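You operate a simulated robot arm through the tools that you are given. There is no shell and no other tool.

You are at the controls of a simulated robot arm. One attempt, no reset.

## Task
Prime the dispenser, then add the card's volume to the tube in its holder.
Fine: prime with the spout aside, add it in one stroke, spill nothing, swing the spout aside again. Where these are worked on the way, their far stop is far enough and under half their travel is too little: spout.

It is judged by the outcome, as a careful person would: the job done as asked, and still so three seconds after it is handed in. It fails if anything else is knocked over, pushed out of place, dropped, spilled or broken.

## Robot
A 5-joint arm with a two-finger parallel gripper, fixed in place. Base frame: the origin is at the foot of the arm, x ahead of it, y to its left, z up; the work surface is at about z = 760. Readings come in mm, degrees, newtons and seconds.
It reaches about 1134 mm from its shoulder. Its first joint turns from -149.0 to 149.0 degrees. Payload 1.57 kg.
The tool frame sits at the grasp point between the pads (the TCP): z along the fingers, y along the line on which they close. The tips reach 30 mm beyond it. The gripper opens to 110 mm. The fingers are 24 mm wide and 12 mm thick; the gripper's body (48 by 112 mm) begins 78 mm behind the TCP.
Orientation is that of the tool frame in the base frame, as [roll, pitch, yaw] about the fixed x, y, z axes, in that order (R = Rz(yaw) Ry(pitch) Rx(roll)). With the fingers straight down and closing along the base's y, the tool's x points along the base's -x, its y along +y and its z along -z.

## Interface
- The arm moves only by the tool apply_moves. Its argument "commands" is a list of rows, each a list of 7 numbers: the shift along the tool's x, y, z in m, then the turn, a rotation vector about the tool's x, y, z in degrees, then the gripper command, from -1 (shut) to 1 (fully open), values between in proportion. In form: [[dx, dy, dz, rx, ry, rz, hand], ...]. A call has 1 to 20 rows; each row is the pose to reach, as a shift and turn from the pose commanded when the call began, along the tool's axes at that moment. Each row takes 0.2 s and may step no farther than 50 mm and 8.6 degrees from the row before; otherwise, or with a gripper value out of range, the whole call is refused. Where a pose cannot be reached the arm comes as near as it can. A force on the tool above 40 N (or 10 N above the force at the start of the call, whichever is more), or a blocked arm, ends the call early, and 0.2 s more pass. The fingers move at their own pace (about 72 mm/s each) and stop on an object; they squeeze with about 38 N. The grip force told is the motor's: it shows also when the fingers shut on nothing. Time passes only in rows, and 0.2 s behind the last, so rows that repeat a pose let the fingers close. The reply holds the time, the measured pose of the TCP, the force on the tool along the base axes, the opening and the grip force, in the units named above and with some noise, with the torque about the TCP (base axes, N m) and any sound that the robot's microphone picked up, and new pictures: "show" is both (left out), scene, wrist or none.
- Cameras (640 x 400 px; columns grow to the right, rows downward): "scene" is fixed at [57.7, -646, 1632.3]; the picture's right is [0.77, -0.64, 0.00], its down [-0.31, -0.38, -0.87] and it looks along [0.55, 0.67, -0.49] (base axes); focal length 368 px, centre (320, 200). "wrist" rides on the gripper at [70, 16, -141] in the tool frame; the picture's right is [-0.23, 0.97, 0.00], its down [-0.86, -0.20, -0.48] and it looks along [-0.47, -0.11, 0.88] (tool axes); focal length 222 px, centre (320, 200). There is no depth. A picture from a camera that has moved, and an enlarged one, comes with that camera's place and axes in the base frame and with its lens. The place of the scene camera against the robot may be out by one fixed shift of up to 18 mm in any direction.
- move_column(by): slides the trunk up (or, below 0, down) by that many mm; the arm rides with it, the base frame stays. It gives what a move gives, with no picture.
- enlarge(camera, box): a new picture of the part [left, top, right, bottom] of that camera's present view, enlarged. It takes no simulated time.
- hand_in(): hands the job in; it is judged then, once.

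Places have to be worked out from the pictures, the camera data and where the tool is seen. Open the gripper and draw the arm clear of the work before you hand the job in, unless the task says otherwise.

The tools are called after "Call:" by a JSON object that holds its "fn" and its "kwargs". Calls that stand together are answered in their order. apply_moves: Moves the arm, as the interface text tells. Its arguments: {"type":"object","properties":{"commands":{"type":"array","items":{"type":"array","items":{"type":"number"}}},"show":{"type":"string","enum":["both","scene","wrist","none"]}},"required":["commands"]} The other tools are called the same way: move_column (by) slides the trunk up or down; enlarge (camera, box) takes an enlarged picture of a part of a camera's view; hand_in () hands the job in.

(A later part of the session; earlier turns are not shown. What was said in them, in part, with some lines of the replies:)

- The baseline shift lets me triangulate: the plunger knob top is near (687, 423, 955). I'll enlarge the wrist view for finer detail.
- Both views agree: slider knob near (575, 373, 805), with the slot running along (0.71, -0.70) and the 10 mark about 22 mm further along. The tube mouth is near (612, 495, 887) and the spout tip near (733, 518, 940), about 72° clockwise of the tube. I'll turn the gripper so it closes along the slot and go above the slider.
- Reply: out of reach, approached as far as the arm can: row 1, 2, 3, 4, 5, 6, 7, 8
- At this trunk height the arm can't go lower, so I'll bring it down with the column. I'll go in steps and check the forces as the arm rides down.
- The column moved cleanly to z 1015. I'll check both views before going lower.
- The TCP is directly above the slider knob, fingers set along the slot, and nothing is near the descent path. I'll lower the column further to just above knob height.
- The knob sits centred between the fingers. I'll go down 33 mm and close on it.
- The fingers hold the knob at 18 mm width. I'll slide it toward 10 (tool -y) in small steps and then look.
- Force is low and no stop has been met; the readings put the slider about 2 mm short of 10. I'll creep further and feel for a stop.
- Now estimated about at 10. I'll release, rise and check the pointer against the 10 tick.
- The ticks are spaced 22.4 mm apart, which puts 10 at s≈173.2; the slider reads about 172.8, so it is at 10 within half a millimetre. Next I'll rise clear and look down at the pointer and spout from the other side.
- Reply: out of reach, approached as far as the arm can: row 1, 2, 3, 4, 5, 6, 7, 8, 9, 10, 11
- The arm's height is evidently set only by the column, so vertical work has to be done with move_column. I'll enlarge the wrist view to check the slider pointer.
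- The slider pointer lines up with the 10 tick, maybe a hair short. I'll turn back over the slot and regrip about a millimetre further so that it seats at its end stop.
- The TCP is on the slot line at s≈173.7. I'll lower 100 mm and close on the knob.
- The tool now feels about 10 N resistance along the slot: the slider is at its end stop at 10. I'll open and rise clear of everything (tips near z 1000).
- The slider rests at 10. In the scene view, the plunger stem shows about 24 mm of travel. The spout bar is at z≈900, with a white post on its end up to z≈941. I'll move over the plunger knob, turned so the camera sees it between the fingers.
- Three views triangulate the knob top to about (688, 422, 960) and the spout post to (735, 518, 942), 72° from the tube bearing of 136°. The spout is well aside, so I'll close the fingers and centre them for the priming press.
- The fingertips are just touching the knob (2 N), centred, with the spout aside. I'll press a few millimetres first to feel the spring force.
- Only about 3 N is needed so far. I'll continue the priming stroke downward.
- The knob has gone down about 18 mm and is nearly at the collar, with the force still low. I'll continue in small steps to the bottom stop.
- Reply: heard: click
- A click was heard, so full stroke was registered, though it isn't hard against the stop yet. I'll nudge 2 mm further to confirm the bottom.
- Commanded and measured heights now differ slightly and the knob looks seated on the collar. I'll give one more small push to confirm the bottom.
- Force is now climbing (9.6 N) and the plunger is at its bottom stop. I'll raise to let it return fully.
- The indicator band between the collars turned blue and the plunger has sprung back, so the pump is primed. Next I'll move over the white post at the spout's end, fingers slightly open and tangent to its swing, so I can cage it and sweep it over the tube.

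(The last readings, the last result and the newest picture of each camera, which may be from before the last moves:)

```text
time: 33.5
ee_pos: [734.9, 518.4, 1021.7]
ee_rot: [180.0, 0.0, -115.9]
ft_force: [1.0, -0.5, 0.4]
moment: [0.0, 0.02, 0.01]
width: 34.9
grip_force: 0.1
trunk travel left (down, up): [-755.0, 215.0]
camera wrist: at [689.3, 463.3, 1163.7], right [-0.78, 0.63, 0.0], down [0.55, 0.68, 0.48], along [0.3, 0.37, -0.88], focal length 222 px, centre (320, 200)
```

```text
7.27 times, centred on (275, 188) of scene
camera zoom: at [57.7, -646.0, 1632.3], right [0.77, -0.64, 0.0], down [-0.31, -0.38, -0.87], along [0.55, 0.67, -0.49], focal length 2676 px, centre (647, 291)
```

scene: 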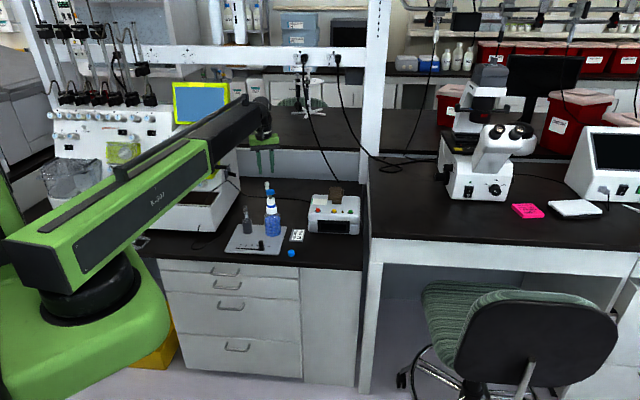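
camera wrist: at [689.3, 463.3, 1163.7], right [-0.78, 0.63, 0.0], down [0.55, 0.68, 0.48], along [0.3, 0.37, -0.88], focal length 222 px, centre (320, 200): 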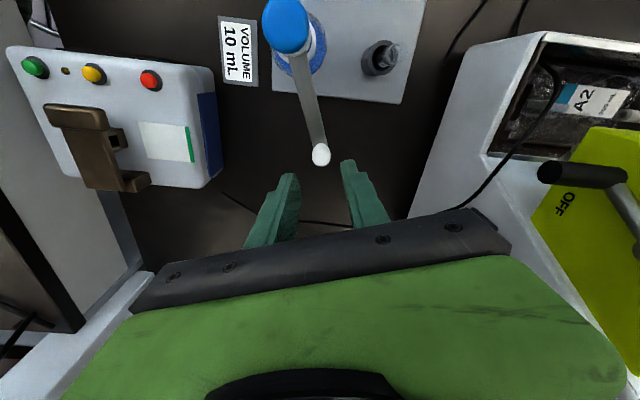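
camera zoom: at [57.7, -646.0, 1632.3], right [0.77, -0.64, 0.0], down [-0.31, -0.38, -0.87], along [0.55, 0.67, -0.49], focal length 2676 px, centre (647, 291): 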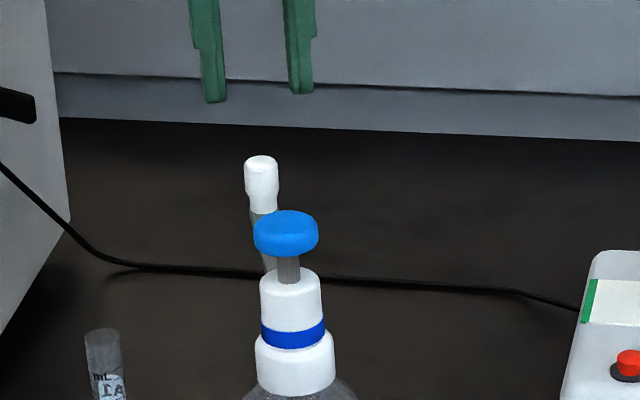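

The post is centred between the fingers to about 1 mm. I'll lower so the tips straddle it at z≈916, above the tube's rim (887).

Call:
{"fn": "move_column", "kwargs": {"by": -76}}

Call:
{"fn": "enlarge", "kwargs": {"camera": "wrist", "box": [220, 80, 420, 210]}}

Call:
{"fn": "enlarge", "kwargs": {"camera": "scene", "box": [235, 160, 315, 215]}}

```text
time: 34.6
ee_pos: [735.3, 518.6, 945.9]
ee_rot: [180.0, 0.0, -116.0]
ft_force: [0.7, -0.4, 0.3]
moment: [0.0, -0.01, 0.0]
width: 35.3
grip_force: 0.1
trunk travel left (down, up): [-679.0, 291.0]
```

```text
3.08 times, centred on (320, 145) of wrist
camera zoom: at [689.2, 463.3, 1087.7], right [-0.78, 0.63, 0.0], down [0.55, 0.68, 0.48], along [0.3, 0.37, -0.88], focal length 684 px, centre (320, 369)
```

zoom: 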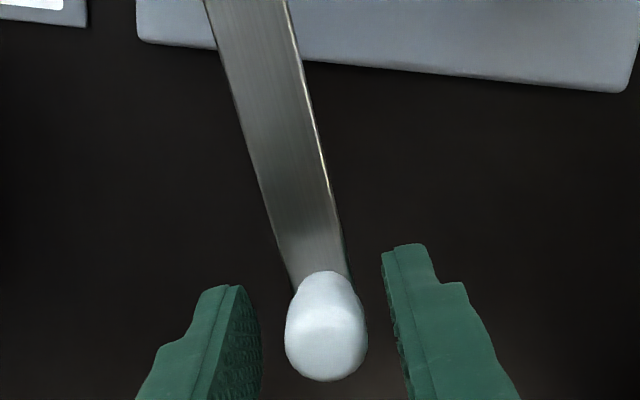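

```text
7.27 times, centred on (275, 188) of scene
camera zoom: at [57.7, -646.0, 1632.3], right [0.77, -0.64, 0.0], down [-0.31, -0.38, -0.87], along [0.55, 0.67, -0.49], focal length 2676 px, centre (647, 291)
```

zoom: 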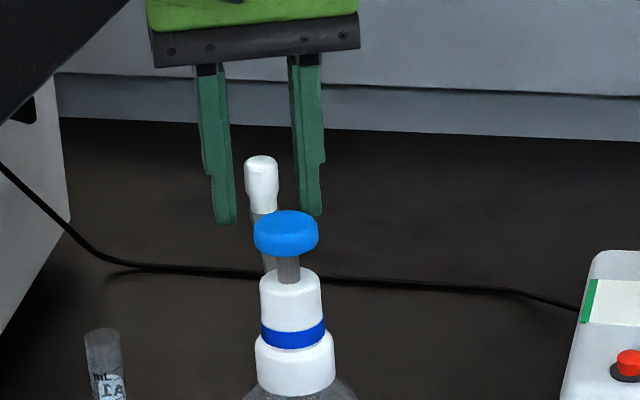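

The post is caged. I'll begin the counter-clockwise sweep about the bottle axis, first 24°, and check that the spout follows with low force.

Call:
{"fn": "apply_moves", "kwargs": {"commands": [[0.0007, 0.0112, 0, 0, 0, -6, -0.36], [0.0025, 0.0222, 0, 0, 0, -12, -0.36], [0.0055, 0.033, 0, 0, 0, -18, -0.36], [0.0096, 0.0434, 0, 0, 0, -24, -0.36]], "show": "wrist"}}

Call:
{"fn": "enlarge", "kwargs": {"camera": "scene", "box": [235, 160, 315, 215]}}

```text
time: 35.6
ee_pos: [691.5, 530.1, 946.1]
ee_rot: [179.9, -0.1, -92.0]
ft_force: [0.4, 0.3, 1.0]
moment: [-0.04, 0.02, -0.05]
width: 35.3
grip_force: 0.0
trunk travel left (down, up): [-679.0, 291.0]
camera wrist: at [672.0, 460.7, 1087.7], right [-0.97, 0.26, 0.0], down [0.23, 0.85, 0.48], along [0.12, 0.46, -0.88], focal length 222 px, centre (320, 200)
```

wrist: 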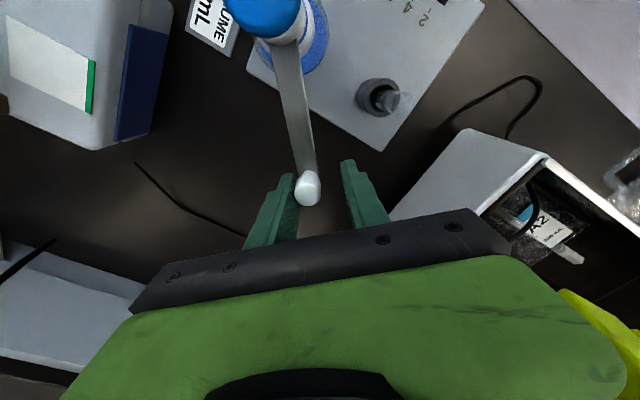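

```text
7.27 times, centred on (275, 188) of scene
camera zoom: at [57.7, -646.0, 1632.3], right [0.77, -0.64, 0.0], down [-0.31, -0.38, -0.87], along [0.55, 0.67, -0.49], focal length 2676 px, centre (647, 291)
```

zoom: 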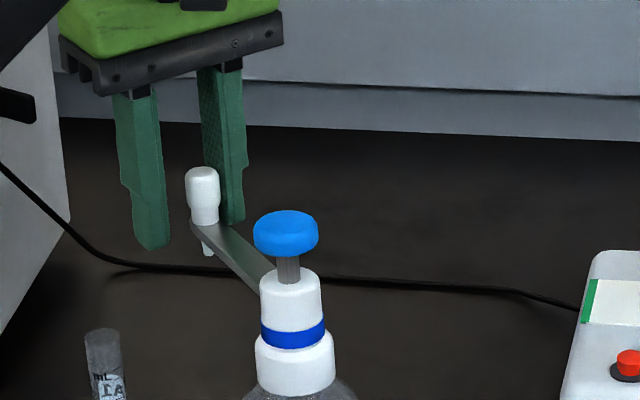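

The spout follows easily, and I can see its outlet nipple below the bar. I'll continue the sweep 42° more, stopping short of the tube to look.

Call:
{"fn": "apply_moves", "kwargs": {"commands": [[0.001, 0.0131, 0, 0, 0, -7, -0.36], [0.0035, 0.026, 0, 0, 0, -14, -0.36], [0.0076, 0.0384, 0, 0, 0, -21, -0.36], [0.0132, 0.0503, 0, 0, 0, -28, -0.36], [0.0202, 0.0614, 0, 0, 0, -35, -0.36], [0.0285, 0.0716, 0, 0, 0, -42, -0.36], [0.0285, 0.0716, 0, 0, 0, -42, -0.36]], "show": "both"}}

Call:
{"fn": "enlarge", "kwargs": {"camera": "scene", "box": [225, 170, 305, 225]}}

Call:
{"fn": "enlarge", "kwargs": {"camera": "wrist", "box": [230, 60, 430, 220]}}

```text
time: 37.2
ee_pos: [618.8, 504.8, 945.7]
ee_rot: [179.9, -0.1, -49.8]
ft_force: [-0.7, 0.5, 0.6]
moment: [0.01, -0.02, 0.01]
width: 35.3
grip_force: 0.0
trunk travel left (down, up): [-679.0, 291.0]
camera wrist: at [650.8, 439.5, 1087.7], right [-0.89, -0.45, 0.0], down [-0.4, 0.78, 0.48], along [-0.22, 0.43, -0.88], focal length 222 px, centre (320, 200)
```

scene: 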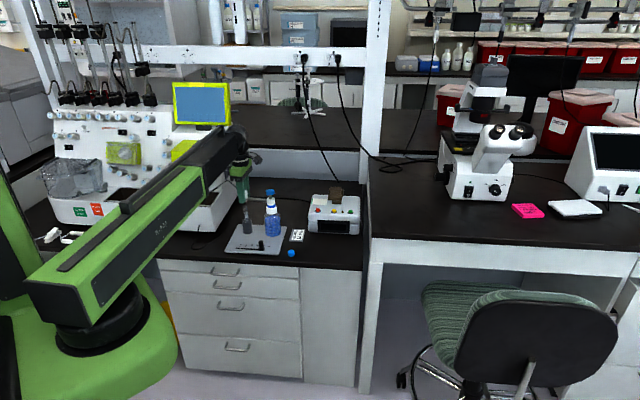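
wrist: 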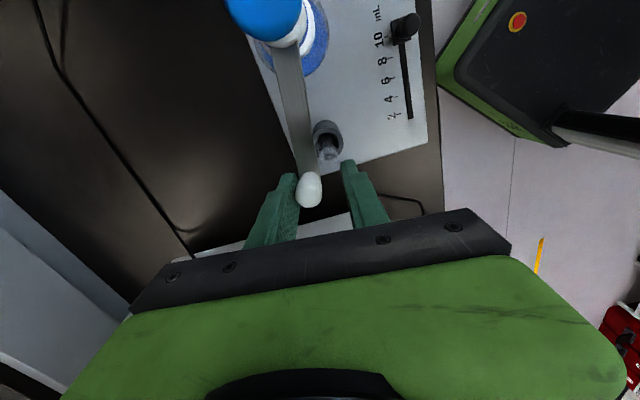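

```text
7.27 times, centred on (265, 198) of scene
camera zoom: at [57.7, -646.0, 1632.3], right [0.77, -0.64, 0.0], down [-0.31, -0.38, -0.87], along [0.55, 0.67, -0.49], focal length 2676 px, centre (720, 218)
```

zoom: 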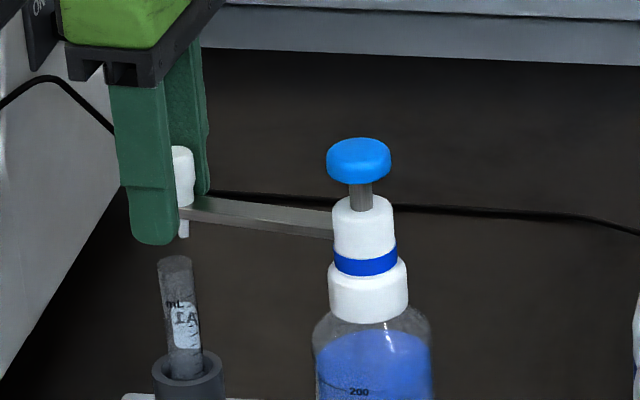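

```text
2.50 times, centred on (330, 140) of wrist
camera zoom: at [650.8, 439.5, 1087.7], right [-0.89, -0.45, 0.0], down [-0.4, 0.78, 0.48], along [-0.22, 0.43, -0.88], focal length 555 px, centre (295, 350)
```

zoom: 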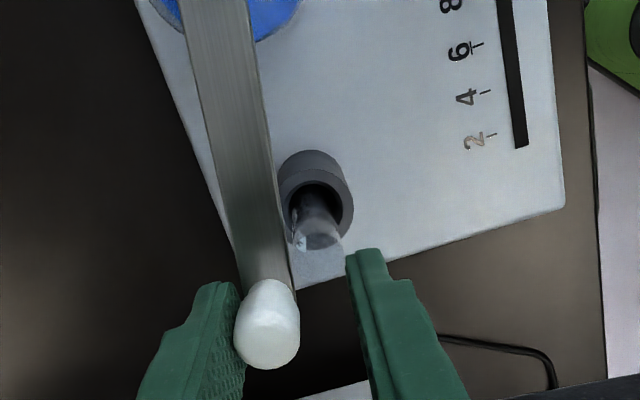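

The spout is now a little short of the tube. I'll zoom in further on the tube mouth and post to work out the remaining angle.

Call:
{"fn": "enlarge", "kwargs": {"camera": "wrist", "box": [280, 105, 380, 215]}}

Call:
{"fn": "enlarge", "kwargs": {"camera": "scene", "box": [230, 185, 280, 225]}}

```text
3.64 times, centred on (330, 160) of wrist
camera zoom: at [650.8, 439.5, 1087.7], right [-0.89, -0.45, 0.0], down [-0.4, 0.78, 0.48], along [-0.22, 0.43, -0.88], focal length 808 px, centre (284, 346)
```

zoom: 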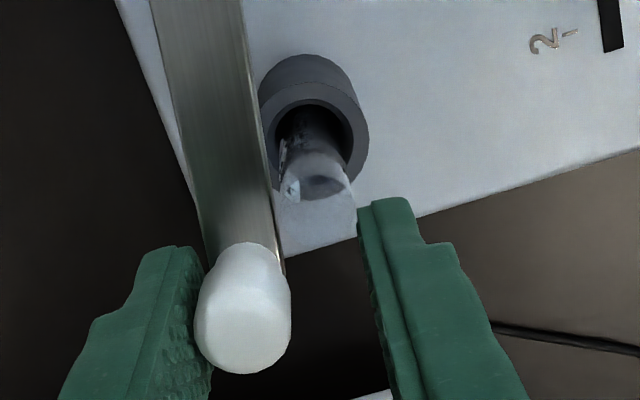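

```text
10.00 times, centred on (255, 205) of scene
camera zoom: at [57.7, -646.0, 1632.3], right [0.77, -0.64, 0.0], down [-0.31, -0.38, -0.87], along [0.55, 0.67, -0.49], focal length 3680 px, centre (970, 150)
```

zoom: 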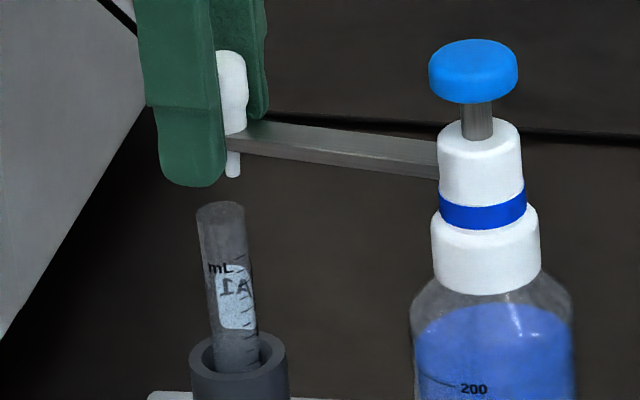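

The post is at a bearing of 126.3° and the tube mouth at about 135.4°, with matching radius, so about 9° remains. I'll sweep that gently.

Call:
{"fn": "apply_moves", "kwargs": {"commands": [[0.0002, 0.0056, 0, 0, 0, -3, -0.36], [0.0007, 0.0112, 0, 0, 0, -6, -0.36], [0.0015, 0.0168, 0, 0, 0, -9, -0.36], [0.0015, 0.0168, 0, 0, 0, -9, -0.36]], "show": "wrist"}}

Call:
{"fn": "enlarge", "kwargs": {"camera": "wrist", "box": [280, 105, 380, 215]}}

Call:
{"fn": "enlarge", "kwargs": {"camera": "scene", "box": [230, 185, 280, 225]}}

```text
time: 38.2
ee_pos: [607.5, 490.1, 947.0]
ee_rot: [179.9, 0.1, -40.9]
ft_force: [-0.4, 0.7, -0.7]
moment: [0.0, 0.02, -0.04]
width: 35.5
grip_force: 0.1
trunk travel left (down, up): [-679.0, 291.0]
camera wrist: at [649.0, 432.8, 1087.7], right [-0.81, -0.59, 0.0], down [-0.52, 0.71, 0.48], along [-0.28, 0.39, -0.88], focal length 222 px, centre (320, 200)
```

wrist: 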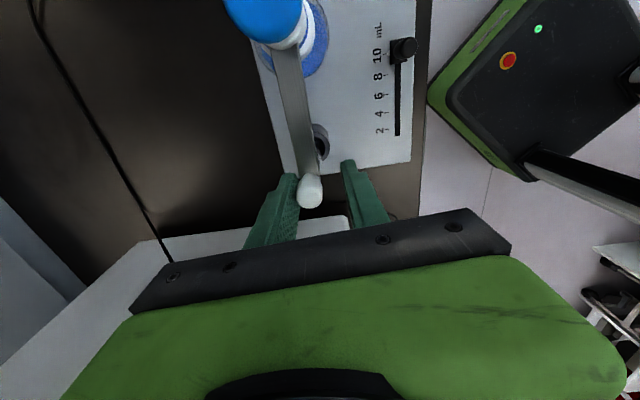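

```text
3.64 times, centred on (330, 160) of wrist
camera zoom: at [649.0, 432.8, 1087.7], right [-0.81, -0.59, 0.0], down [-0.52, 0.71, 0.48], along [-0.28, 0.39, -0.88], focal length 808 px, centre (284, 346)
```

zoom: 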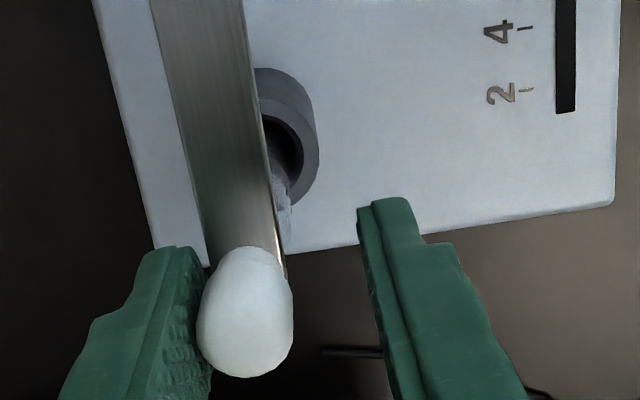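

```text
10.00 times, centred on (255, 205) of scene
camera zoom: at [57.7, -646.0, 1632.3], right [0.77, -0.64, 0.0], down [-0.31, -0.38, -0.87], along [0.55, 0.67, -0.49], focal length 3680 px, centre (970, 150)
```

zoom: 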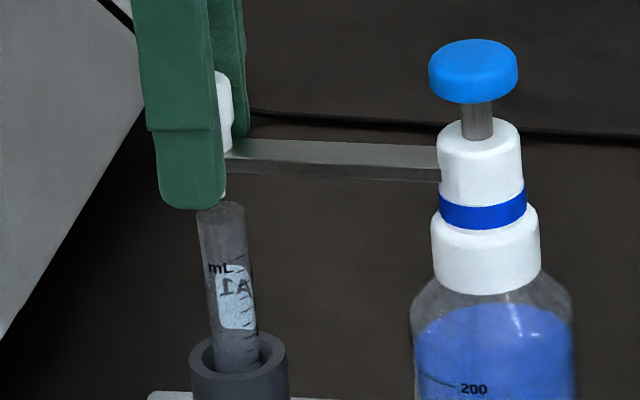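

The post now sits at a bearing of 135.4°, tangentially aligned with the tube mouth within about 1 mm. I'll ease the trailing finger off the post, rise, and inspect the alignment unobstructed.

Call:
{"fn": "apply_moves", "kwargs": {"commands": [[0, -0.003, 0, 0, 0, 0, -0.36], [0, -0.006, 0, 0, 0, 0, -0.36], [0, -0.006, 0, 0, 0, 0, -0.36]], "show": "none"}}

Call:
{"fn": "move_column", "kwargs": {"by": 90}}

Call:
{"fn": "enlarge", "kwargs": {"camera": "scene", "box": [230, 185, 280, 225]}}

Call:
{"fn": "enlarge", "kwargs": {"camera": "wrist", "box": [260, 80, 400, 210]}}

```text
time: 39.0
ee_pos: [612.2, 496.1, 945.8]
ee_rot: [180.0, -0.1, -41.0]
ft_force: [0.0, -0.2, 0.9]
moment: [0.0, -0.03, 0.01]
width: 35.3
grip_force: 0.1
trunk travel left (down, up): [-679.0, 291.0]
```

```text
time: 40.2
ee_pos: [611.1, 496.0, 1036.9]
ee_rot: [180.0, 0.0, -41.0]
ft_force: [-0.3, 0.0, -0.1]
moment: [-0.04, 0.04, -0.01]
width: 35.0
grip_force: 0.1
trunk travel left (down, up): [-769.0, 201.0]
```

```text
10.00 times, centred on (255, 205) of scene
camera zoom: at [57.7, -646.0, 1632.3], right [0.77, -0.64, 0.0], down [-0.31, -0.38, -0.87], along [0.55, 0.67, -0.49], focal length 3680 px, centre (970, 150)
```

zoom: 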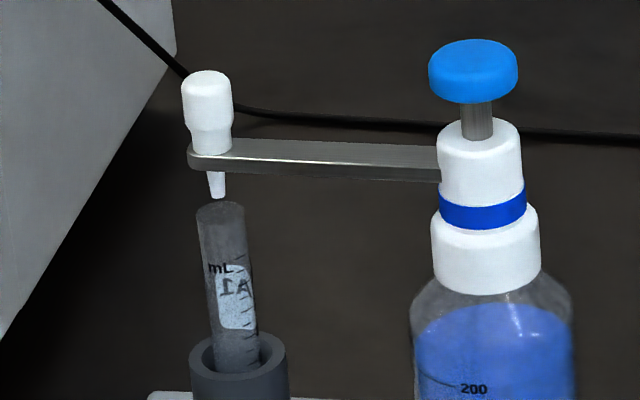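

```text
3.08 times, centred on (330, 145) of wrist
camera zoom: at [652.8, 437.9, 1177.6], right [-0.81, -0.59, 0.0], down [-0.51, 0.71, 0.48], along [-0.28, 0.39, -0.88], focal length 684 px, centre (289, 369)
```

zoom: 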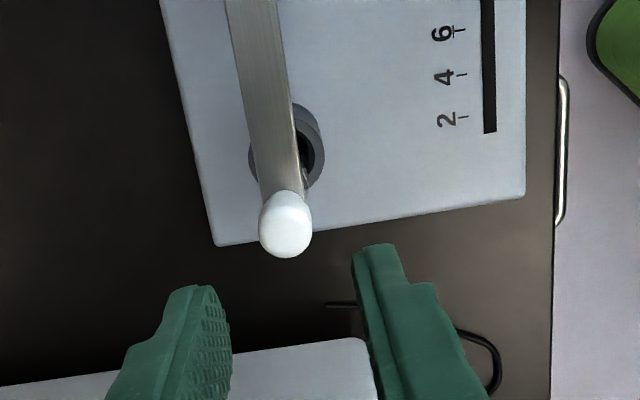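

Seen from the scene, the outlet tip is directly above the tube mouth. In the wrist view, the post and holder share the same vertical line within a pixel. I'll return over the plunger knob at a safe height with fingers closed.

Call:
{"fn": "apply_moves", "kwargs": {"commands": [[0.0063, 0.0003, 0, 0, 0, 8.18, -0.36], [0.0126, 0.0006, 0, 0, 0, 16.36, -0.5], [0.0189, 0.0009, 0, 0, 0, 24.54, -0.8], [0.0252, 0.0012, 0, 0, 0, 32.72, -1], [0.0315, 0.0015, 0, 0, 0, 40.9, -1], [0.0378, 0.0018, 0, 0, 0, 49.08, -1], [0.0441, 0.0021, 0, 0, 0, 57.26, -1], [0.0504, 0.0024, 0, 0, 0, 65.44, -1], [0.0566, 0.0026, 0, 0, 0, 73.62, -1], [0.0629, 0.0029, 0, 0, 0, 81.8, -1], [0.0692, 0.0032, 0, 0, 0, 89.98, -1], [0.0755, 0.0035, 0, 0, 0, 98.16, -1], [0.0818, 0.0038, 0, 0, 0, 106.34, -1], [0.0881, 0.0041, 0, 0, 0, 114.52, -1], [0.0944, 0.0044, 0, 0, 0, 122.7, -1], [0.1007, 0.0047, 0, 0, 0, 130.88, -1], [0.107, 0.005, 0, 0, 0, 139.06, -1], [0.107, 0.005, 0, 0, 0, 139.06, -1]], "show": "both"}}

Call:
{"fn": "enlarge", "kwargs": {"camera": "wrist", "box": [230, 30, 430, 180]}}

```text
time: 44.0
ee_pos: [689.4, 421.2, 1035.9]
ee_rot: [-180.0, -0.1, 179.9]
ft_force: [-0.1, 0.2, -1.3]
moment: [0.0, 0.0, 0.0]
width: 0.2
grip_force: 21.4
trunk travel left (down, up): [-769.0, 201.0]
camera wrist: at [618.1, 438.2, 1177.7], right [0.23, 0.97, 0.0], down [0.85, -0.2, 0.48], along [0.47, -0.11, -0.88], focal length 222 px, centre (320, 200)
```

scene: 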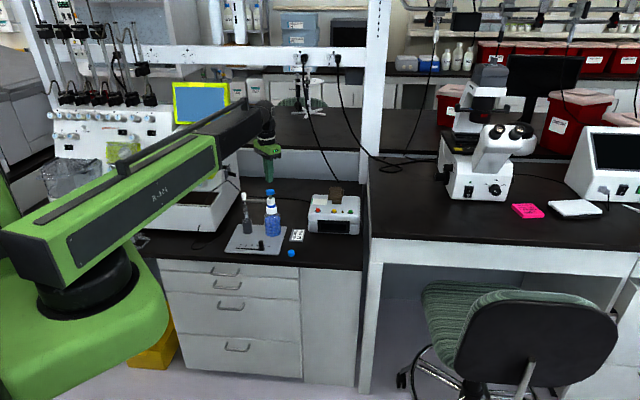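
wrist: 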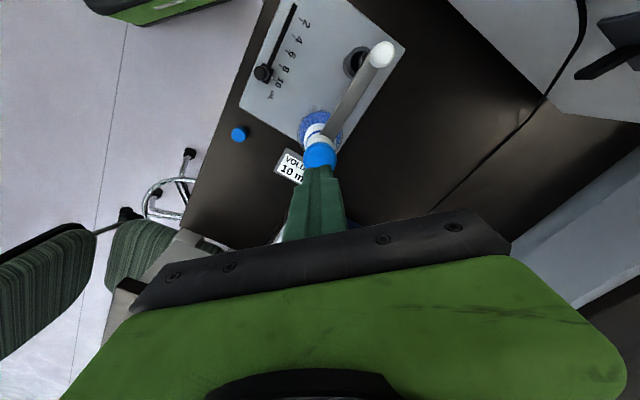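

```text
2.67 times, centred on (330, 105) of wrist
camera zoom: at [618.1, 438.2, 1177.7], right [0.23, 0.97, 0.0], down [0.85, -0.2, 0.48], along [0.47, -0.11, -0.88], focal length 592 px, centre (293, 453)
```

zoom: 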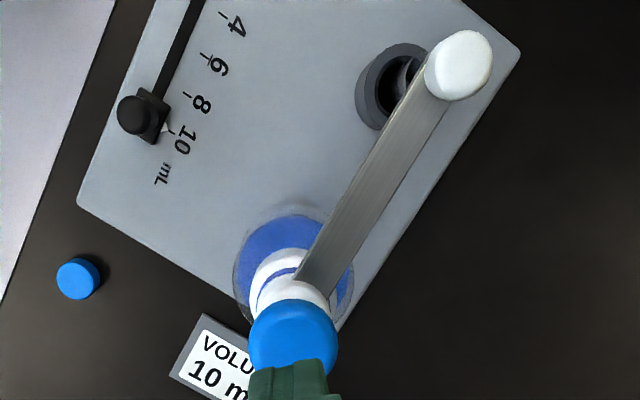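

The spout is over the tube, the slider at 10 and the knob centred under the closed fingers. I'll approach to just above the knob first.

Call:
{"fn": "move_column", "kwargs": {"by": -35}}

Call:
{"fn": "enlarge", "kwargs": {"camera": "scene", "box": [230, 165, 310, 225]}}

```text
time: 44.8
ee_pos: [687.7, 421.7, 1001.3]
ee_rot: [-180.0, 0.1, 179.9]
ft_force: [0.5, -1.0, -0.7]
moment: [0.02, -0.01, -0.02]
width: 0.0
grip_force: 21.0
trunk travel left (down, up): [-734.0, 236.0]
```

```text
6.67 times, centred on (270, 195) of scene
camera zoom: at [57.7, -646.0, 1632.3], right [0.77, -0.64, 0.0], down [-0.31, -0.38, -0.87], along [0.55, 0.67, -0.49], focal length 2453 px, centre (653, 233)
```

zoom: 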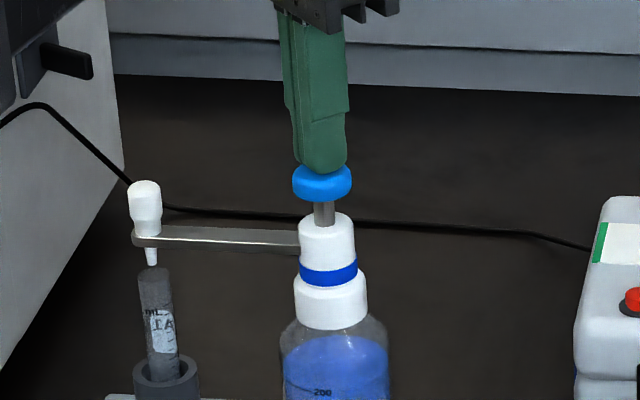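

The fingertips are just above the knob and the outlet is right over the tube. I'll press in one continuous stroke to the same bottom as before (column reading about 705).

Call:
{"fn": "move_column", "kwargs": {"by": -28.5}}

Call:
{"fn": "enlarge", "kwargs": {"camera": "scene", "box": [230, 165, 310, 225]}}

```text
time: 45.6
ee_pos: [687.9, 421.8, 973.1]
ee_rot: [-180.0, 0.0, 179.9]
ft_force: [1.0, -0.7, 7.8]
moment: [0.02, -0.02, -0.04]
width: 0.2
grip_force: 20.8
trunk travel left (down, up): [-706.0, 264.0]
heard: click
```

```text
6.67 times, centred on (270, 195) of scene
camera zoom: at [57.7, -646.0, 1632.3], right [0.77, -0.64, 0.0], down [-0.31, -0.38, -0.87], along [0.55, 0.67, -0.49], focal length 2453 px, centre (653, 233)
```

zoom: 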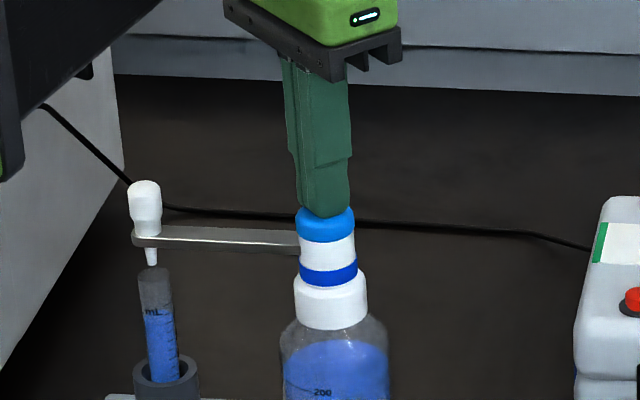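

A click sounded and the tube filled with blue liquid. I'll press 1 mm more to be sure the plunger is hard on its stop before releasing.

Call:
{"fn": "move_column", "kwargs": {"by": -1}}

Call:
{"fn": "enlarge", "kwargs": {"camera": "scene", "box": [230, 190, 270, 220]}}

```text
time: 46.1
ee_pos: [688.9, 421.9, 971.8]
ee_rot: [-179.9, 0.1, 179.9]
ft_force: [4.3, 2.6, 14.3]
moment: [0.09, -0.12, 0.02]
width: 0.0
grip_force: 21.4
trunk travel left (down, up): [-705.0, 265.0]
```

```text
13.33 times, centred on (250, 205) of scene
camera zoom: at [57.7, -646.0, 1632.3], right [0.77, -0.64, 0.0], down [-0.31, -0.38, -0.87], along [0.55, 0.67, -0.49], focal length 4906 px, centre (1253, 133)
```

zoom: 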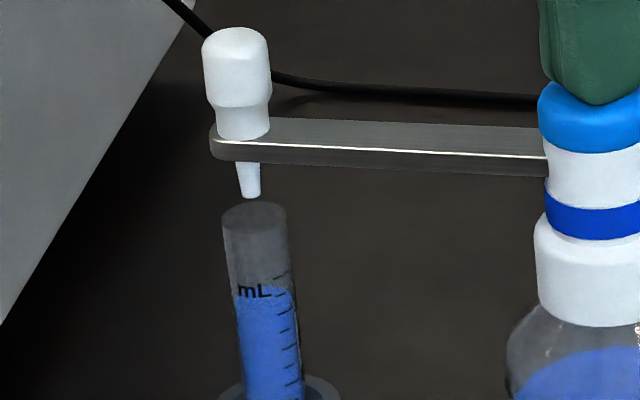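

Fully bottomed (14 N), with the tube filled near its top graduation and nothing spilled. I'll release the plunger and rise clear.

Call:
{"fn": "move_column", "kwargs": {"by": 64}}

Call:
{"fn": "enlarge", "kwargs": {"camera": "scene", "box": [225, 165, 325, 260]}}

Call:
{"fn": "enlarge", "kwargs": {"camera": "wrist", "box": [230, 30, 430, 180]}}

```text
time: 47.1
ee_pos: [688.7, 422.1, 1035.4]
ee_rot: [-179.9, 0.0, 179.9]
ft_force: [0.7, 0.3, -0.4]
moment: [0.0, 0.01, -0.02]
width: 0.0
grip_force: 21.4
trunk travel left (down, up): [-769.0, 201.0]
```

```text
4.21 times, centred on (275, 212) of scene
camera zoom: at [57.7, -646.0, 1632.3], right [0.77, -0.64, 0.0], down [-0.31, -0.38, -0.87], along [0.55, 0.67, -0.49], focal length 1549 px, centre (510, 147)
```

zoom: 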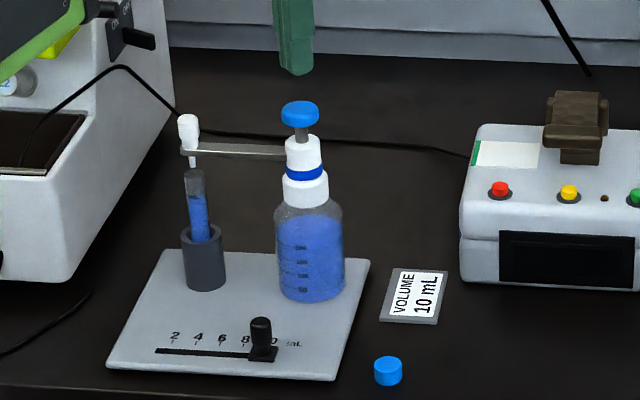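

```text
2.67 times, centred on (330, 105) of wrist
camera zoom: at [618.0, 438.1, 1177.1], right [0.23, 0.97, 0.0], down [0.85, -0.2, 0.48], along [0.47, -0.11, -0.88], focal length 592 px, centre (293, 453)
```

zoom: 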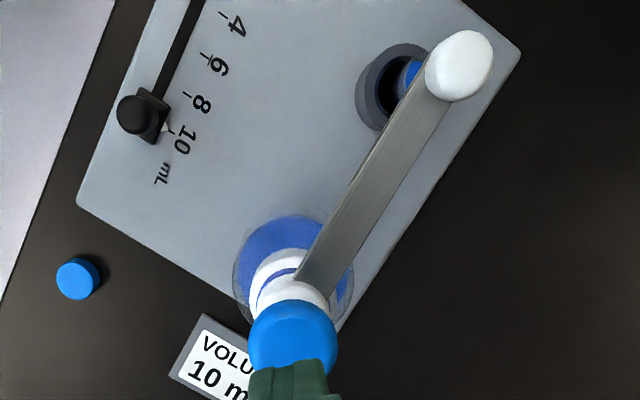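

10 mL is in the tube and the plunger is back up. I'll return to the spout post, fingers open and tangent to the swing, to move the spout aside again.

Call:
{"fn": "apply_moves", "kwargs": {"commands": [[0.0045, 0.0044, 0, 0, 0, -7.965, -0.8], [0.009, 0.0088, 0, 0, 0, -15.93, -0.5], [0.0134, 0.0132, 0, 0, 0, -23.9, -0.36], [0.0179, 0.0176, 0, 0, 0, -31.86, -0.36], [0.0224, 0.022, 0, 0, 0, -39.83, -0.36], [0.0269, 0.0264, 0, 0, 0, -47.79, -0.36], [0.0313, 0.0308, 0, 0, 0, -55.76, -0.36], [0.0358, 0.0352, 0, 0, 0, -63.72, -0.36], [0.0403, 0.0395, 0, 0, 0, -71.69, -0.36], [0.0448, 0.0439, 0, 0, 0, -79.65, -0.36], [0.0492, 0.0483, 0, 0, 0, -87.62, -0.36], [0.0537, 0.0527, 0, 0, 0, -95.58, -0.36], [0.0582, 0.0571, 0, 0, 0, -103.55, -0.36], [0.0627, 0.0615, 0, 0, 0, -111.51, -0.36], [0.0671, 0.0659, 0, 0, 0, -119.48, -0.36], [0.0716, 0.0703, 0, 0, 0, -127.44, -0.36], [0.0761, 0.0747, 0, 0, 0, -135.4, -0.36], [0.0761, 0.0747, 0, 0, 0, -135.4, -0.36]], "show": "wrist"}}

Call:
{"fn": "enlarge", "kwargs": {"camera": "wrist", "box": [260, 80, 400, 210]}}

```text
time: 50.9
ee_pos: [613.6, 497.3, 1035.5]
ee_rot: [180.0, -0.1, -44.5]
ft_force: [0.0, -0.1, 0.8]
moment: [0.01, 0.07, -0.01]
width: 35.0
grip_force: 0.1
trunk travel left (down, up): [-769.0, 201.0]
camera wrist: at [650.1, 435.8, 1177.2], right [-0.85, -0.53, 0.0], down [-0.47, 0.74, 0.48], along [-0.26, 0.4, -0.88], focal length 222 px, centre (320, 200)
```

wrist: 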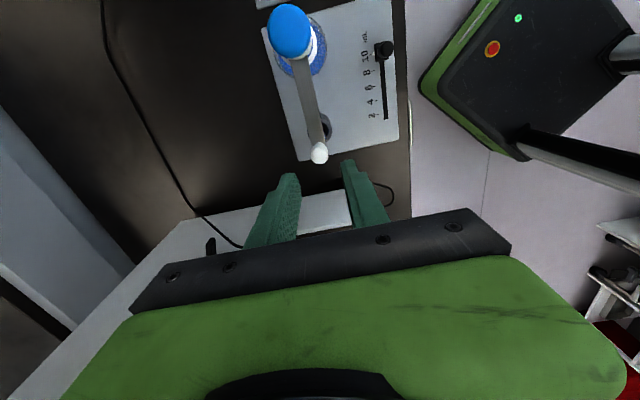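

```text
3.08 times, centred on (330, 145) of wrist
camera zoom: at [650.1, 435.8, 1177.2], right [-0.85, -0.53, 0.0], down [-0.47, 0.74, 0.48], along [-0.26, 0.4, -0.88], focal length 684 px, centre (289, 369)
```

zoom: 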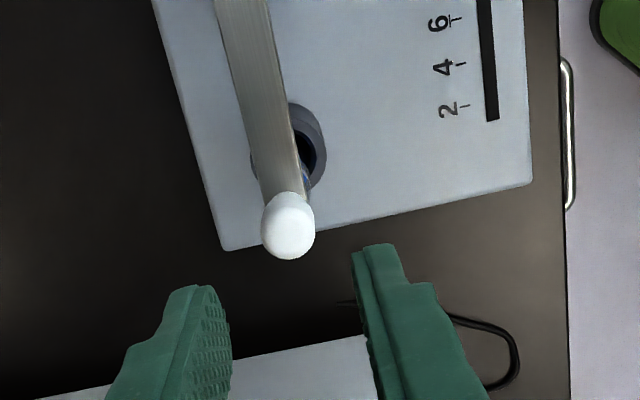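

The post is centred between the fingers. I'll lower 90 mm to straddle it, tips again at z≈916.

Call:
{"fn": "move_column", "kwargs": {"by": -90}}

Call:
{"fn": "enlarge", "kwargs": {"camera": "wrist", "box": [260, 80, 400, 210]}}

Call:
{"fn": "enlarge", "kwargs": {"camera": "scene", "box": [225, 165, 305, 225]}}

```text
time: 52.2
ee_pos: [612.8, 496.1, 946.3]
ee_rot: [180.0, -0.1, -44.7]
ft_force: [1.0, -0.1, -0.1]
moment: [0.0, -0.02, 0.01]
width: 35.2
grip_force: 0.1
trunk travel left (down, up): [-679.0, 291.0]
```

```text
3.08 times, centred on (330, 145) of wrist
camera zoom: at [650.0, 435.6, 1087.3], right [-0.85, -0.53, 0.0], down [-0.47, 0.74, 0.48], along [-0.25, 0.4, -0.88], focal length 684 px, centre (289, 369)
```

zoom: 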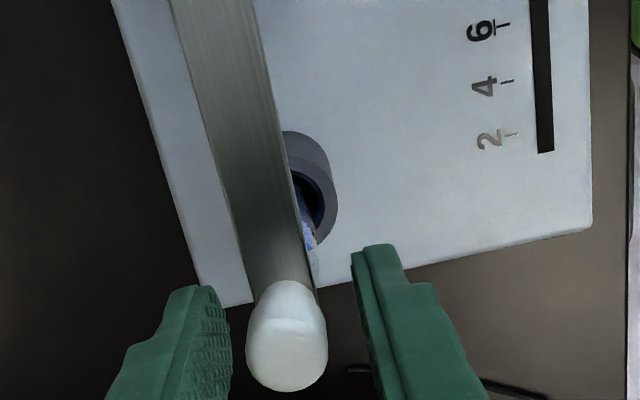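

```text
6.67 times, centred on (265, 195) of scene
camera zoom: at [57.7, -646.0, 1632.3], right [0.77, -0.64, 0.0], down [-0.31, -0.38, -0.87], along [0.55, 0.67, -0.49], focal length 2453 px, centre (687, 233)
```

zoom: 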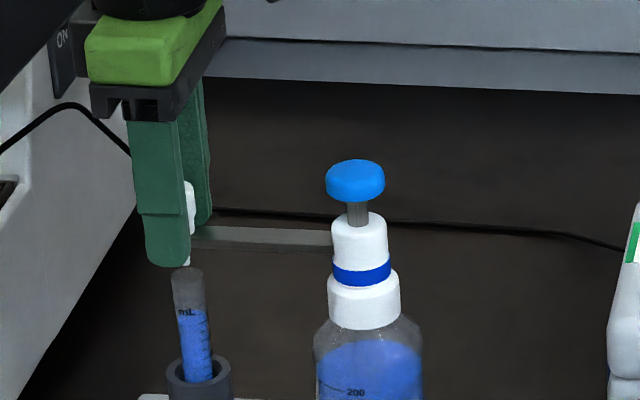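

Caged again. I'll sweep the spout clockwise, away from the tube, through 70°.

Call:
{"fn": "apply_moves", "kwargs": {"commands": [[0.0007, -0.013, 0, 0, 0, 7, -0.36], [0.003, -0.0259, 0, 0, 0, 14, -0.36], [0.0068, -0.0384, 0, 0, 0, 21, -0.36], [0.0121, -0.0503, 0, 0, 0, 28, -0.36], [0.0188, -0.0615, 0, 0, 0, 35, -0.36], [0.0269, -0.0718, 0, 0, 0, 42, -0.36], [0.0361, -0.0811, 0, 0, 0, 49, -0.36], [0.0464, -0.0891, 0, 0, 0, 56, -0.36], [0.0576, -0.0959, 0, 0, 0, 63, -0.36], [0.0695, -0.1012, 0, 0, 0, 70, -0.36], [0.0695, -0.1012, 0, 0, 0, 70, -0.36]], "show": "wrist"}}

Call:
{"fn": "enlarge", "kwargs": {"camera": "scene", "box": [225, 165, 305, 225]}}

```text
time: 54.6
ee_pos: [734.4, 518.2, 945.2]
ee_rot: [-180.0, 0.1, -114.8]
ft_force: [0.1, 0.3, -0.1]
moment: [-0.02, -0.01, 0.02]
width: 35.0
grip_force: 0.1
trunk travel left (down, up): [-679.0, 291.0]
camera wrist: at [689.0, 462.8, 1087.2], right [-0.79, 0.61, 0.0], down [0.54, 0.69, 0.48], along [0.29, 0.38, -0.88], focal length 222 px, centre (320, 200)
```

wrist: 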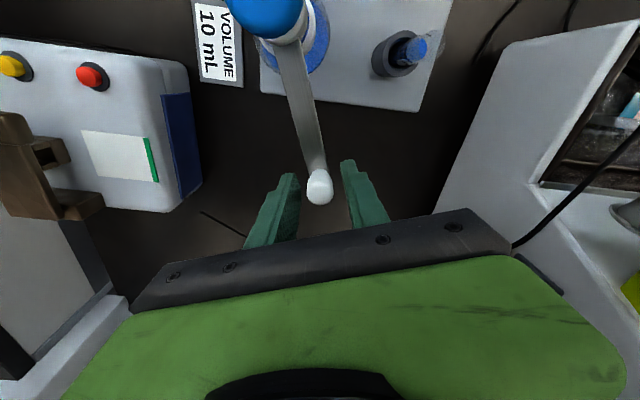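

```text
6.67 times, centred on (265, 195) of scene
camera zoom: at [57.7, -646.0, 1632.3], right [0.77, -0.64, 0.0], down [-0.31, -0.38, -0.87], along [0.55, 0.67, -0.49], focal length 2453 px, centre (687, 233)
```

zoom: 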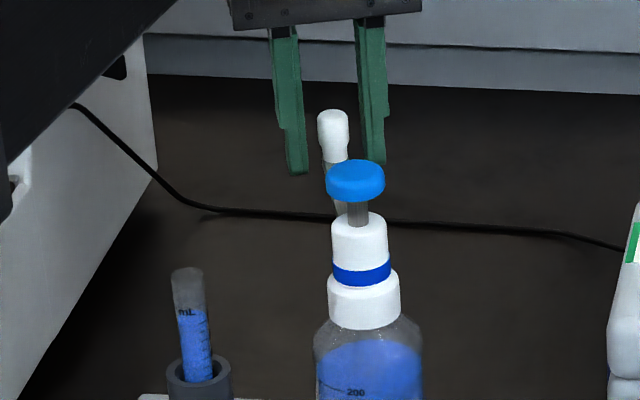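

The spout is back near its starting bearing, well clear of the tube, with no drips visible. I'll press it gently a little further clockwise to find whether it's at its far stop.

Call:
{"fn": "apply_moves", "kwargs": {"commands": [[0.0001, -0.0056, 0, 0, 0, 3, -0.36], [0.0006, -0.0112, 0, 0, 0, 6, -0.36], [0.0013, -0.0168, 0, 0, 0, 9, -0.36], [0.0023, -0.0223, 0, 0, 0, 12, -0.36], [0.0023, -0.0223, 0, 0, 0, 12, -0.36]], "show": "wrist"}}

Call:
{"fn": "enlarge", "kwargs": {"camera": "scene", "box": [225, 165, 305, 225]}}

```text
time: 55.8
ee_pos: [751.8, 509.3, 946.1]
ee_rot: [-180.0, 0.1, -126.6]
ft_force: [-13.1, 9.2, 5.8]
moment: [0.25, 0.32, -0.07]
width: 48.6
grip_force: 7.9
trunk travel left (down, up): [-679.0, 291.0]
camera wrist: at [695.9, 462.9, 1088.1], right [-0.65, 0.76, 0.0], down [0.67, 0.57, 0.48], along [0.37, 0.31, -0.88], focal length 222 px, centre (320, 200)
```

wrist: 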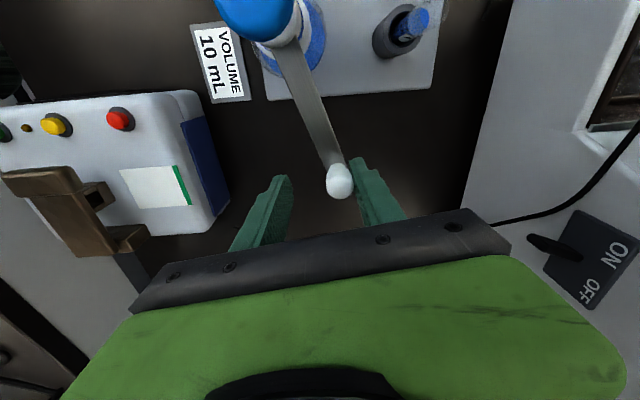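

```text
6.67 times, centred on (265, 195) of scene
camera zoom: at [57.7, -646.0, 1632.3], right [0.77, -0.64, 0.0], down [-0.31, -0.38, -0.87], along [0.55, 0.67, -0.49], focal length 2453 px, centre (687, 233)
```

zoom: 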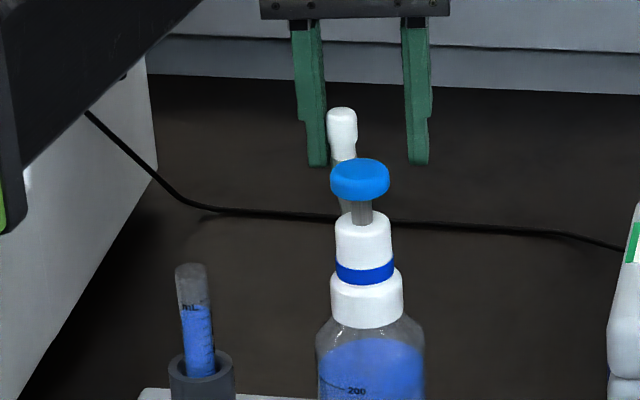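

The far stop was reached, and pushing on it gave about 16 N. The tray looks to have shifted a couple of millimetres, so I'll back off right away to unload it and assess.

Call:
{"fn": "apply_moves", "kwargs": {"commands": [[0.0002, 0.0056, 0, 0, 0, -3, -0.3], [0.0006, 0.0112, 0, 0, 0, -6, -0.3], [0.0009, 0.0135, 0, 0, 0, -7.5, -0.3], [0.0009, 0.0135, 0, 0, 0, -7.5, -0.3]], "show": "wrist"}}

Call:
{"fn": "enlarge", "kwargs": {"camera": "scene", "box": [225, 165, 305, 225]}}

Call:
{"fn": "enlarge", "kwargs": {"camera": "scene", "box": [225, 165, 325, 260]}}

```text
time: 56.8
ee_pos: [742.2, 516.0, 946.2]
ee_rot: [179.9, 0.0, -119.1]
ft_force: [0.2, 0.3, -0.4]
moment: [0.02, 0.02, 0.02]
width: 38.5
grip_force: 0.1
trunk travel left (down, up): [-679.0, 291.0]
camera wrist: at [691.9, 462.9, 1087.2], right [-0.74, 0.67, 0.0], down [0.59, 0.65, 0.48], along [0.32, 0.35, -0.88], focal length 222 px, centre (320, 200)
```

wrist: 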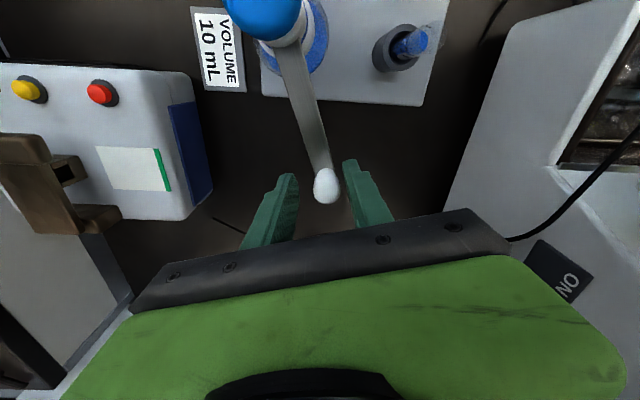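

```text
6.67 times, centred on (265, 195) of scene
camera zoom: at [57.7, -646.0, 1632.3], right [0.77, -0.64, 0.0], down [-0.31, -0.38, -0.87], along [0.55, 0.67, -0.49], focal length 2453 px, centre (687, 233)
```

zoom: 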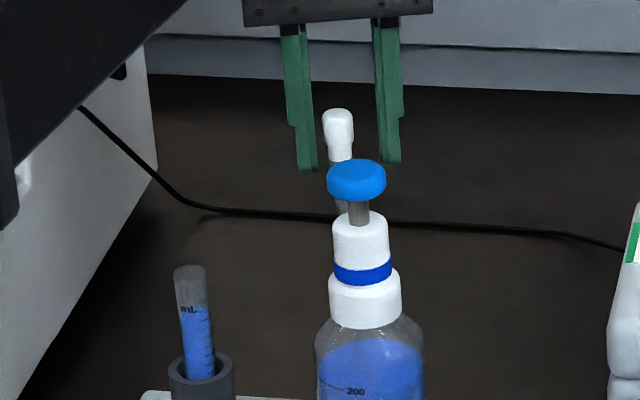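

```text
4.21 times, centred on (275, 212) of scene
camera zoom: at [57.7, -646.0, 1632.3], right [0.77, -0.64, 0.0], down [-0.31, -0.38, -0.87], along [0.55, 0.67, -0.49], focal length 1549 px, centre (510, 147)
```

zoom: 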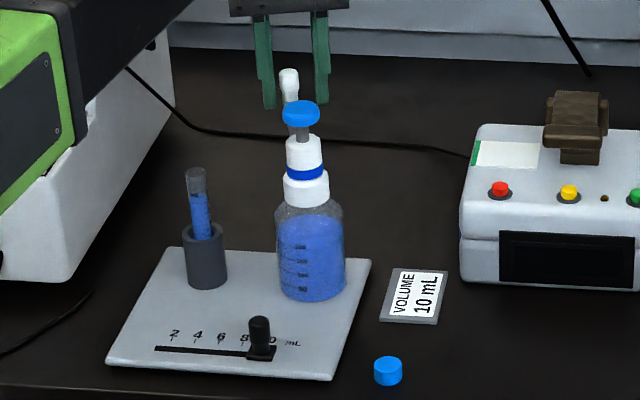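

Unloaded, the tray has sprung nearly back, leaving only about 1-2 mm of residual. The spout rests at its aside stop with the post free between the fingers. I'll rise straight up off it.

Call:
{"fn": "move_column", "kwargs": {"by": 100}}

Call:
{"fn": "enlarge", "kwargs": {"camera": "wrist", "box": [220, 0, 480, 200]}}

Call:
{"fn": "enlarge", "kwargs": {"camera": "scene", "box": [225, 165, 305, 225]}}

```text
time: 58.1
ee_pos: [741.0, 516.2, 1046.4]
ee_rot: [-180.0, 0.0, -119.2]
ft_force: [0.3, 0.1, 0.2]
moment: [-0.01, 0.0, -0.03]
width: 38.6
grip_force: 0.1
trunk travel left (down, up): [-779.0, 191.0]
```

```text
2.00 times, centred on (350, 100) of wrist
camera zoom: at [691.9, 463.0, 1187.1], right [-0.74, 0.67, 0.0], down [0.59, 0.65, 0.48], along [0.32, 0.35, -0.88], focal length 444 px, centre (260, 400)
```

zoom: 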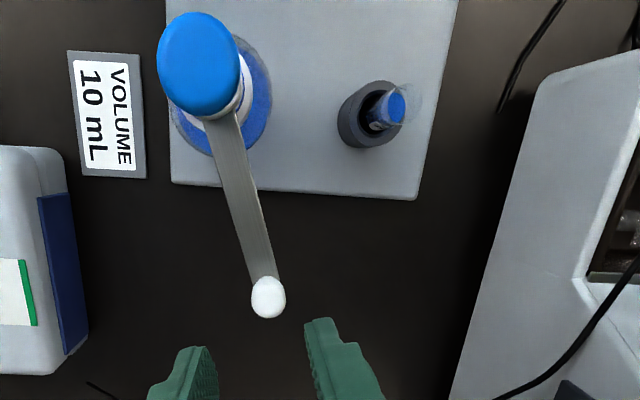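

```text
6.67 times, centred on (265, 195) of scene
camera zoom: at [57.7, -646.0, 1632.3], right [0.77, -0.64, 0.0], down [-0.31, -0.38, -0.87], along [0.55, 0.67, -0.49], focal length 2453 px, centre (687, 233)
```

zoom: 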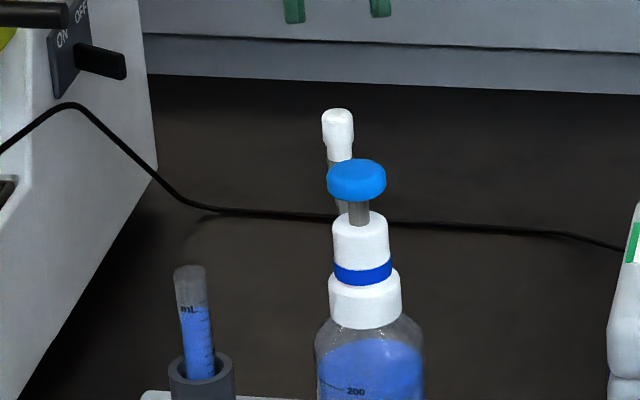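

The spout is aside, the plunger up, the tube full and nothing spilled. I'll retreat to my earlier overview pose with the gripper open and compare the tray's place with the first picture.

Call:
{"fn": "apply_moves", "kwargs": {"commands": [[0.0149, -0.0025, 0, 0, 0, 7.61, -0.3], [0.0298, -0.005, 0, 0, 0, 15.22, 0], [0.0447, -0.0076, 0, 0, 0, 22.84, 0.3], [0.0596, -0.0101, 0, 0, 0, 30.45, 0.6], [0.0745, -0.0126, 0, 0, 0, 38.06, 1], [0.0894, -0.0151, 0, 0, 0, 45.67, 1], [0.1043, -0.0177, 0, 0, 0, 53.29, 1], [0.1192, -0.0202, 0, 0, 0, 60.9, 1], [0.1192, -0.0202, 0, 0, 0, 60.9, 1]], "show": "none"}}

Call:
{"fn": "move_column", "kwargs": {"by": 119}}

Call:
{"fn": "enlarge", "kwargs": {"camera": "wrist", "box": [250, 0, 410, 100]}}

Call:
{"fn": "enlarge", "kwargs": {"camera": "scene", "box": [225, 175, 305, 260]}}

```text
time: 60.1
ee_pos: [700.7, 402.2, 1046.8]
ee_rot: [179.9, 0.1, 179.8]
ft_force: [0.2, -0.9, 0.9]
moment: [-0.01, 0.02, 0.06]
width: 109.8
grip_force: 0.0
trunk travel left (down, up): [-779.0, 191.0]
```

```text
time: 61.6
ee_pos: [700.8, 401.1, 1164.6]
ee_rot: [180.0, 0.1, 179.9]
ft_force: [0.1, 0.2, -0.5]
moment: [-0.02, 0.01, 0.0]
width: 109.8
grip_force: 0.1
trunk travel left (down, up): [-898.0, 72.0]
```

```text
4.00 times, centred on (330, 50) of wrist
camera zoom: at [629.7, 418.5, 1306.1], right [0.23, 0.97, 0.0], down [0.85, -0.2, 0.48], along [0.47, -0.11, -0.88], focal length 888 px, centre (280, 800)
```

zoom: 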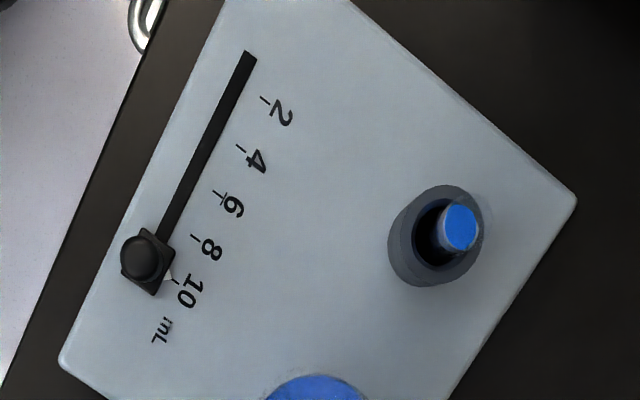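

```text
4.71 times, centred on (265, 218) of scene
camera zoom: at [57.7, -646.0, 1632.3], right [0.77, -0.64, 0.0], down [-0.31, -0.38, -0.87], along [0.55, 0.67, -0.49], focal length 1732 px, centre (579, 118)
```

zoom: 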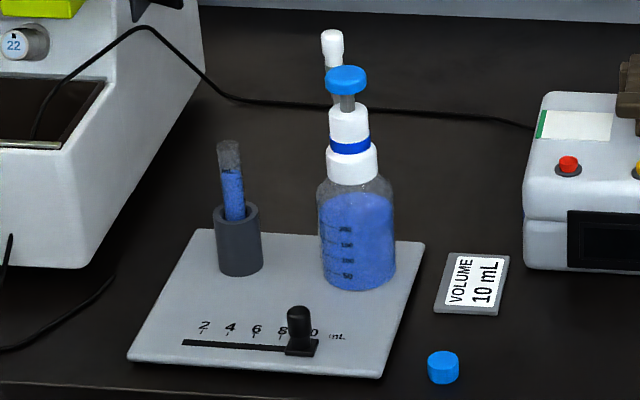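

The tray is within a few millimetres and under 1° of its original place. The slider is at 10, the tube is filled, the plunger is up and the spout is aside. I'll draw the arm back to its starting pose, gripper open.

Call:
{"fn": "apply_moves", "kwargs": {"commands": [[-0.02, -0.035, 0, 0, 0, 0, 1], [-0.04, -0.07, 0, 0, 0, 0, 1], [-0.06, -0.105, 0, 0, 0, 0, 1], [-0.06, -0.105, 0, 0, 0, 0, 1]], "show": "both"}}

Call:
{"fn": "enlarge", "kwargs": {"camera": "wrist", "box": [280, 0, 500, 140]}}

```text
time: 62.6
ee_pos: [760.1, 297.2, 1164.8]
ee_rot: [180.0, 0.0, -180.0]
ft_force: [0.2, 0.4, -0.4]
moment: [-0.02, 0.01, 0.02]
width: 110.1
grip_force: 0.1
trunk travel left (down, up): [-898.0, 72.0]
camera wrist: at [690.3, 314.3, 1306.2], right [0.23, 0.97, 0.0], down [0.85, -0.2, 0.48], along [0.47, -0.11, -0.88], focal length 222 px, centre (320, 200)
```

scene: 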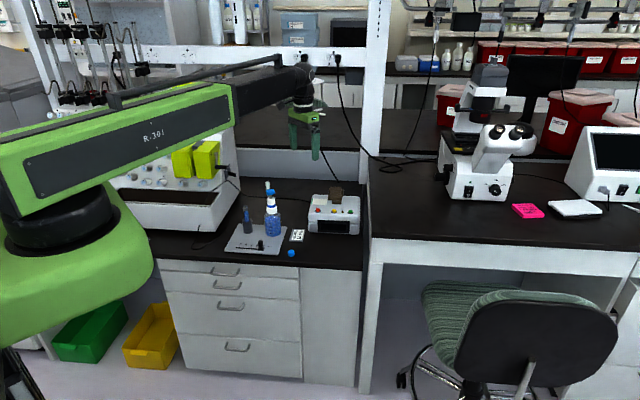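
wrist: 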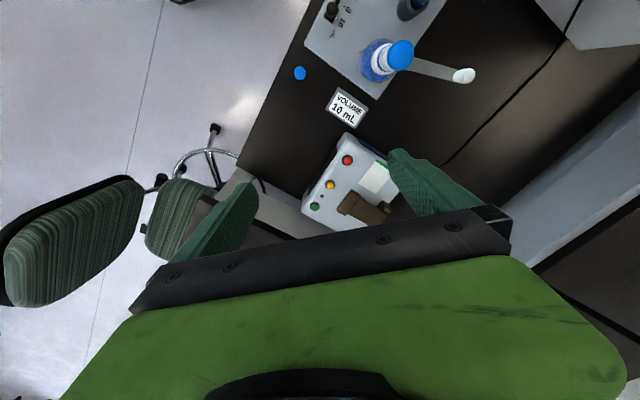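

```text
2.86 times, centred on (390, 70) of wrist
camera zoom: at [690.3, 314.3, 1306.2], right [0.23, 0.97, 0.0], down [0.85, -0.2, 0.48], along [0.47, -0.11, -0.88], focal length 635 px, centre (120, 571)
```

zoom: 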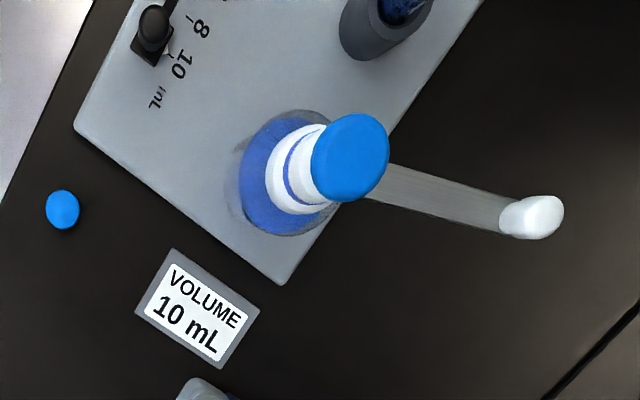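

The final view matches the starting layout: spout aside, slider at 10, tube filled, card and cap untouched, arm clear with the gripper open. I'm handing the job in.

Call:
{"fn": "hand_in", "kwargs": {}}

```text
The job is handed in.
```

I primed the dispenser, added 10 mL (the card's volume) to the tube in one stroke, and handed the job in. The hand-in only confirmed receipt; I haven't seen a verdict.

- **Volume:** I moved the slider on the tray to 10 and pressed it against its end stop there.
- **Priming:** I gave one full press with the spout aside. The indicator band on the dispenser turned blue, and the plunger sprang back up.
- **Dispensing:** I swung the spout over the tube and pressed the plunger once, in a single continuous push. A click sounded and the tube filled. I then pressed 1 mm more, without releasing, to be sure the plunger was on its stop. I saw no spill in any of the pictures.
- **Spout:** It is back aside at its far stop, which is where it started.

**Tray moved slightly:** when I pushed the spout to its far stop, I pressed too hard (about 16 N) and the whole tray shifted. It mostly sprang back. The far corner is still up to 4 mm off and the tray is turned by just under 1°. I left it there rather than risk disturbing the filled tube.

The card and the loose blue cap were not touched. The arm is back at its starting pose with the gripper open.
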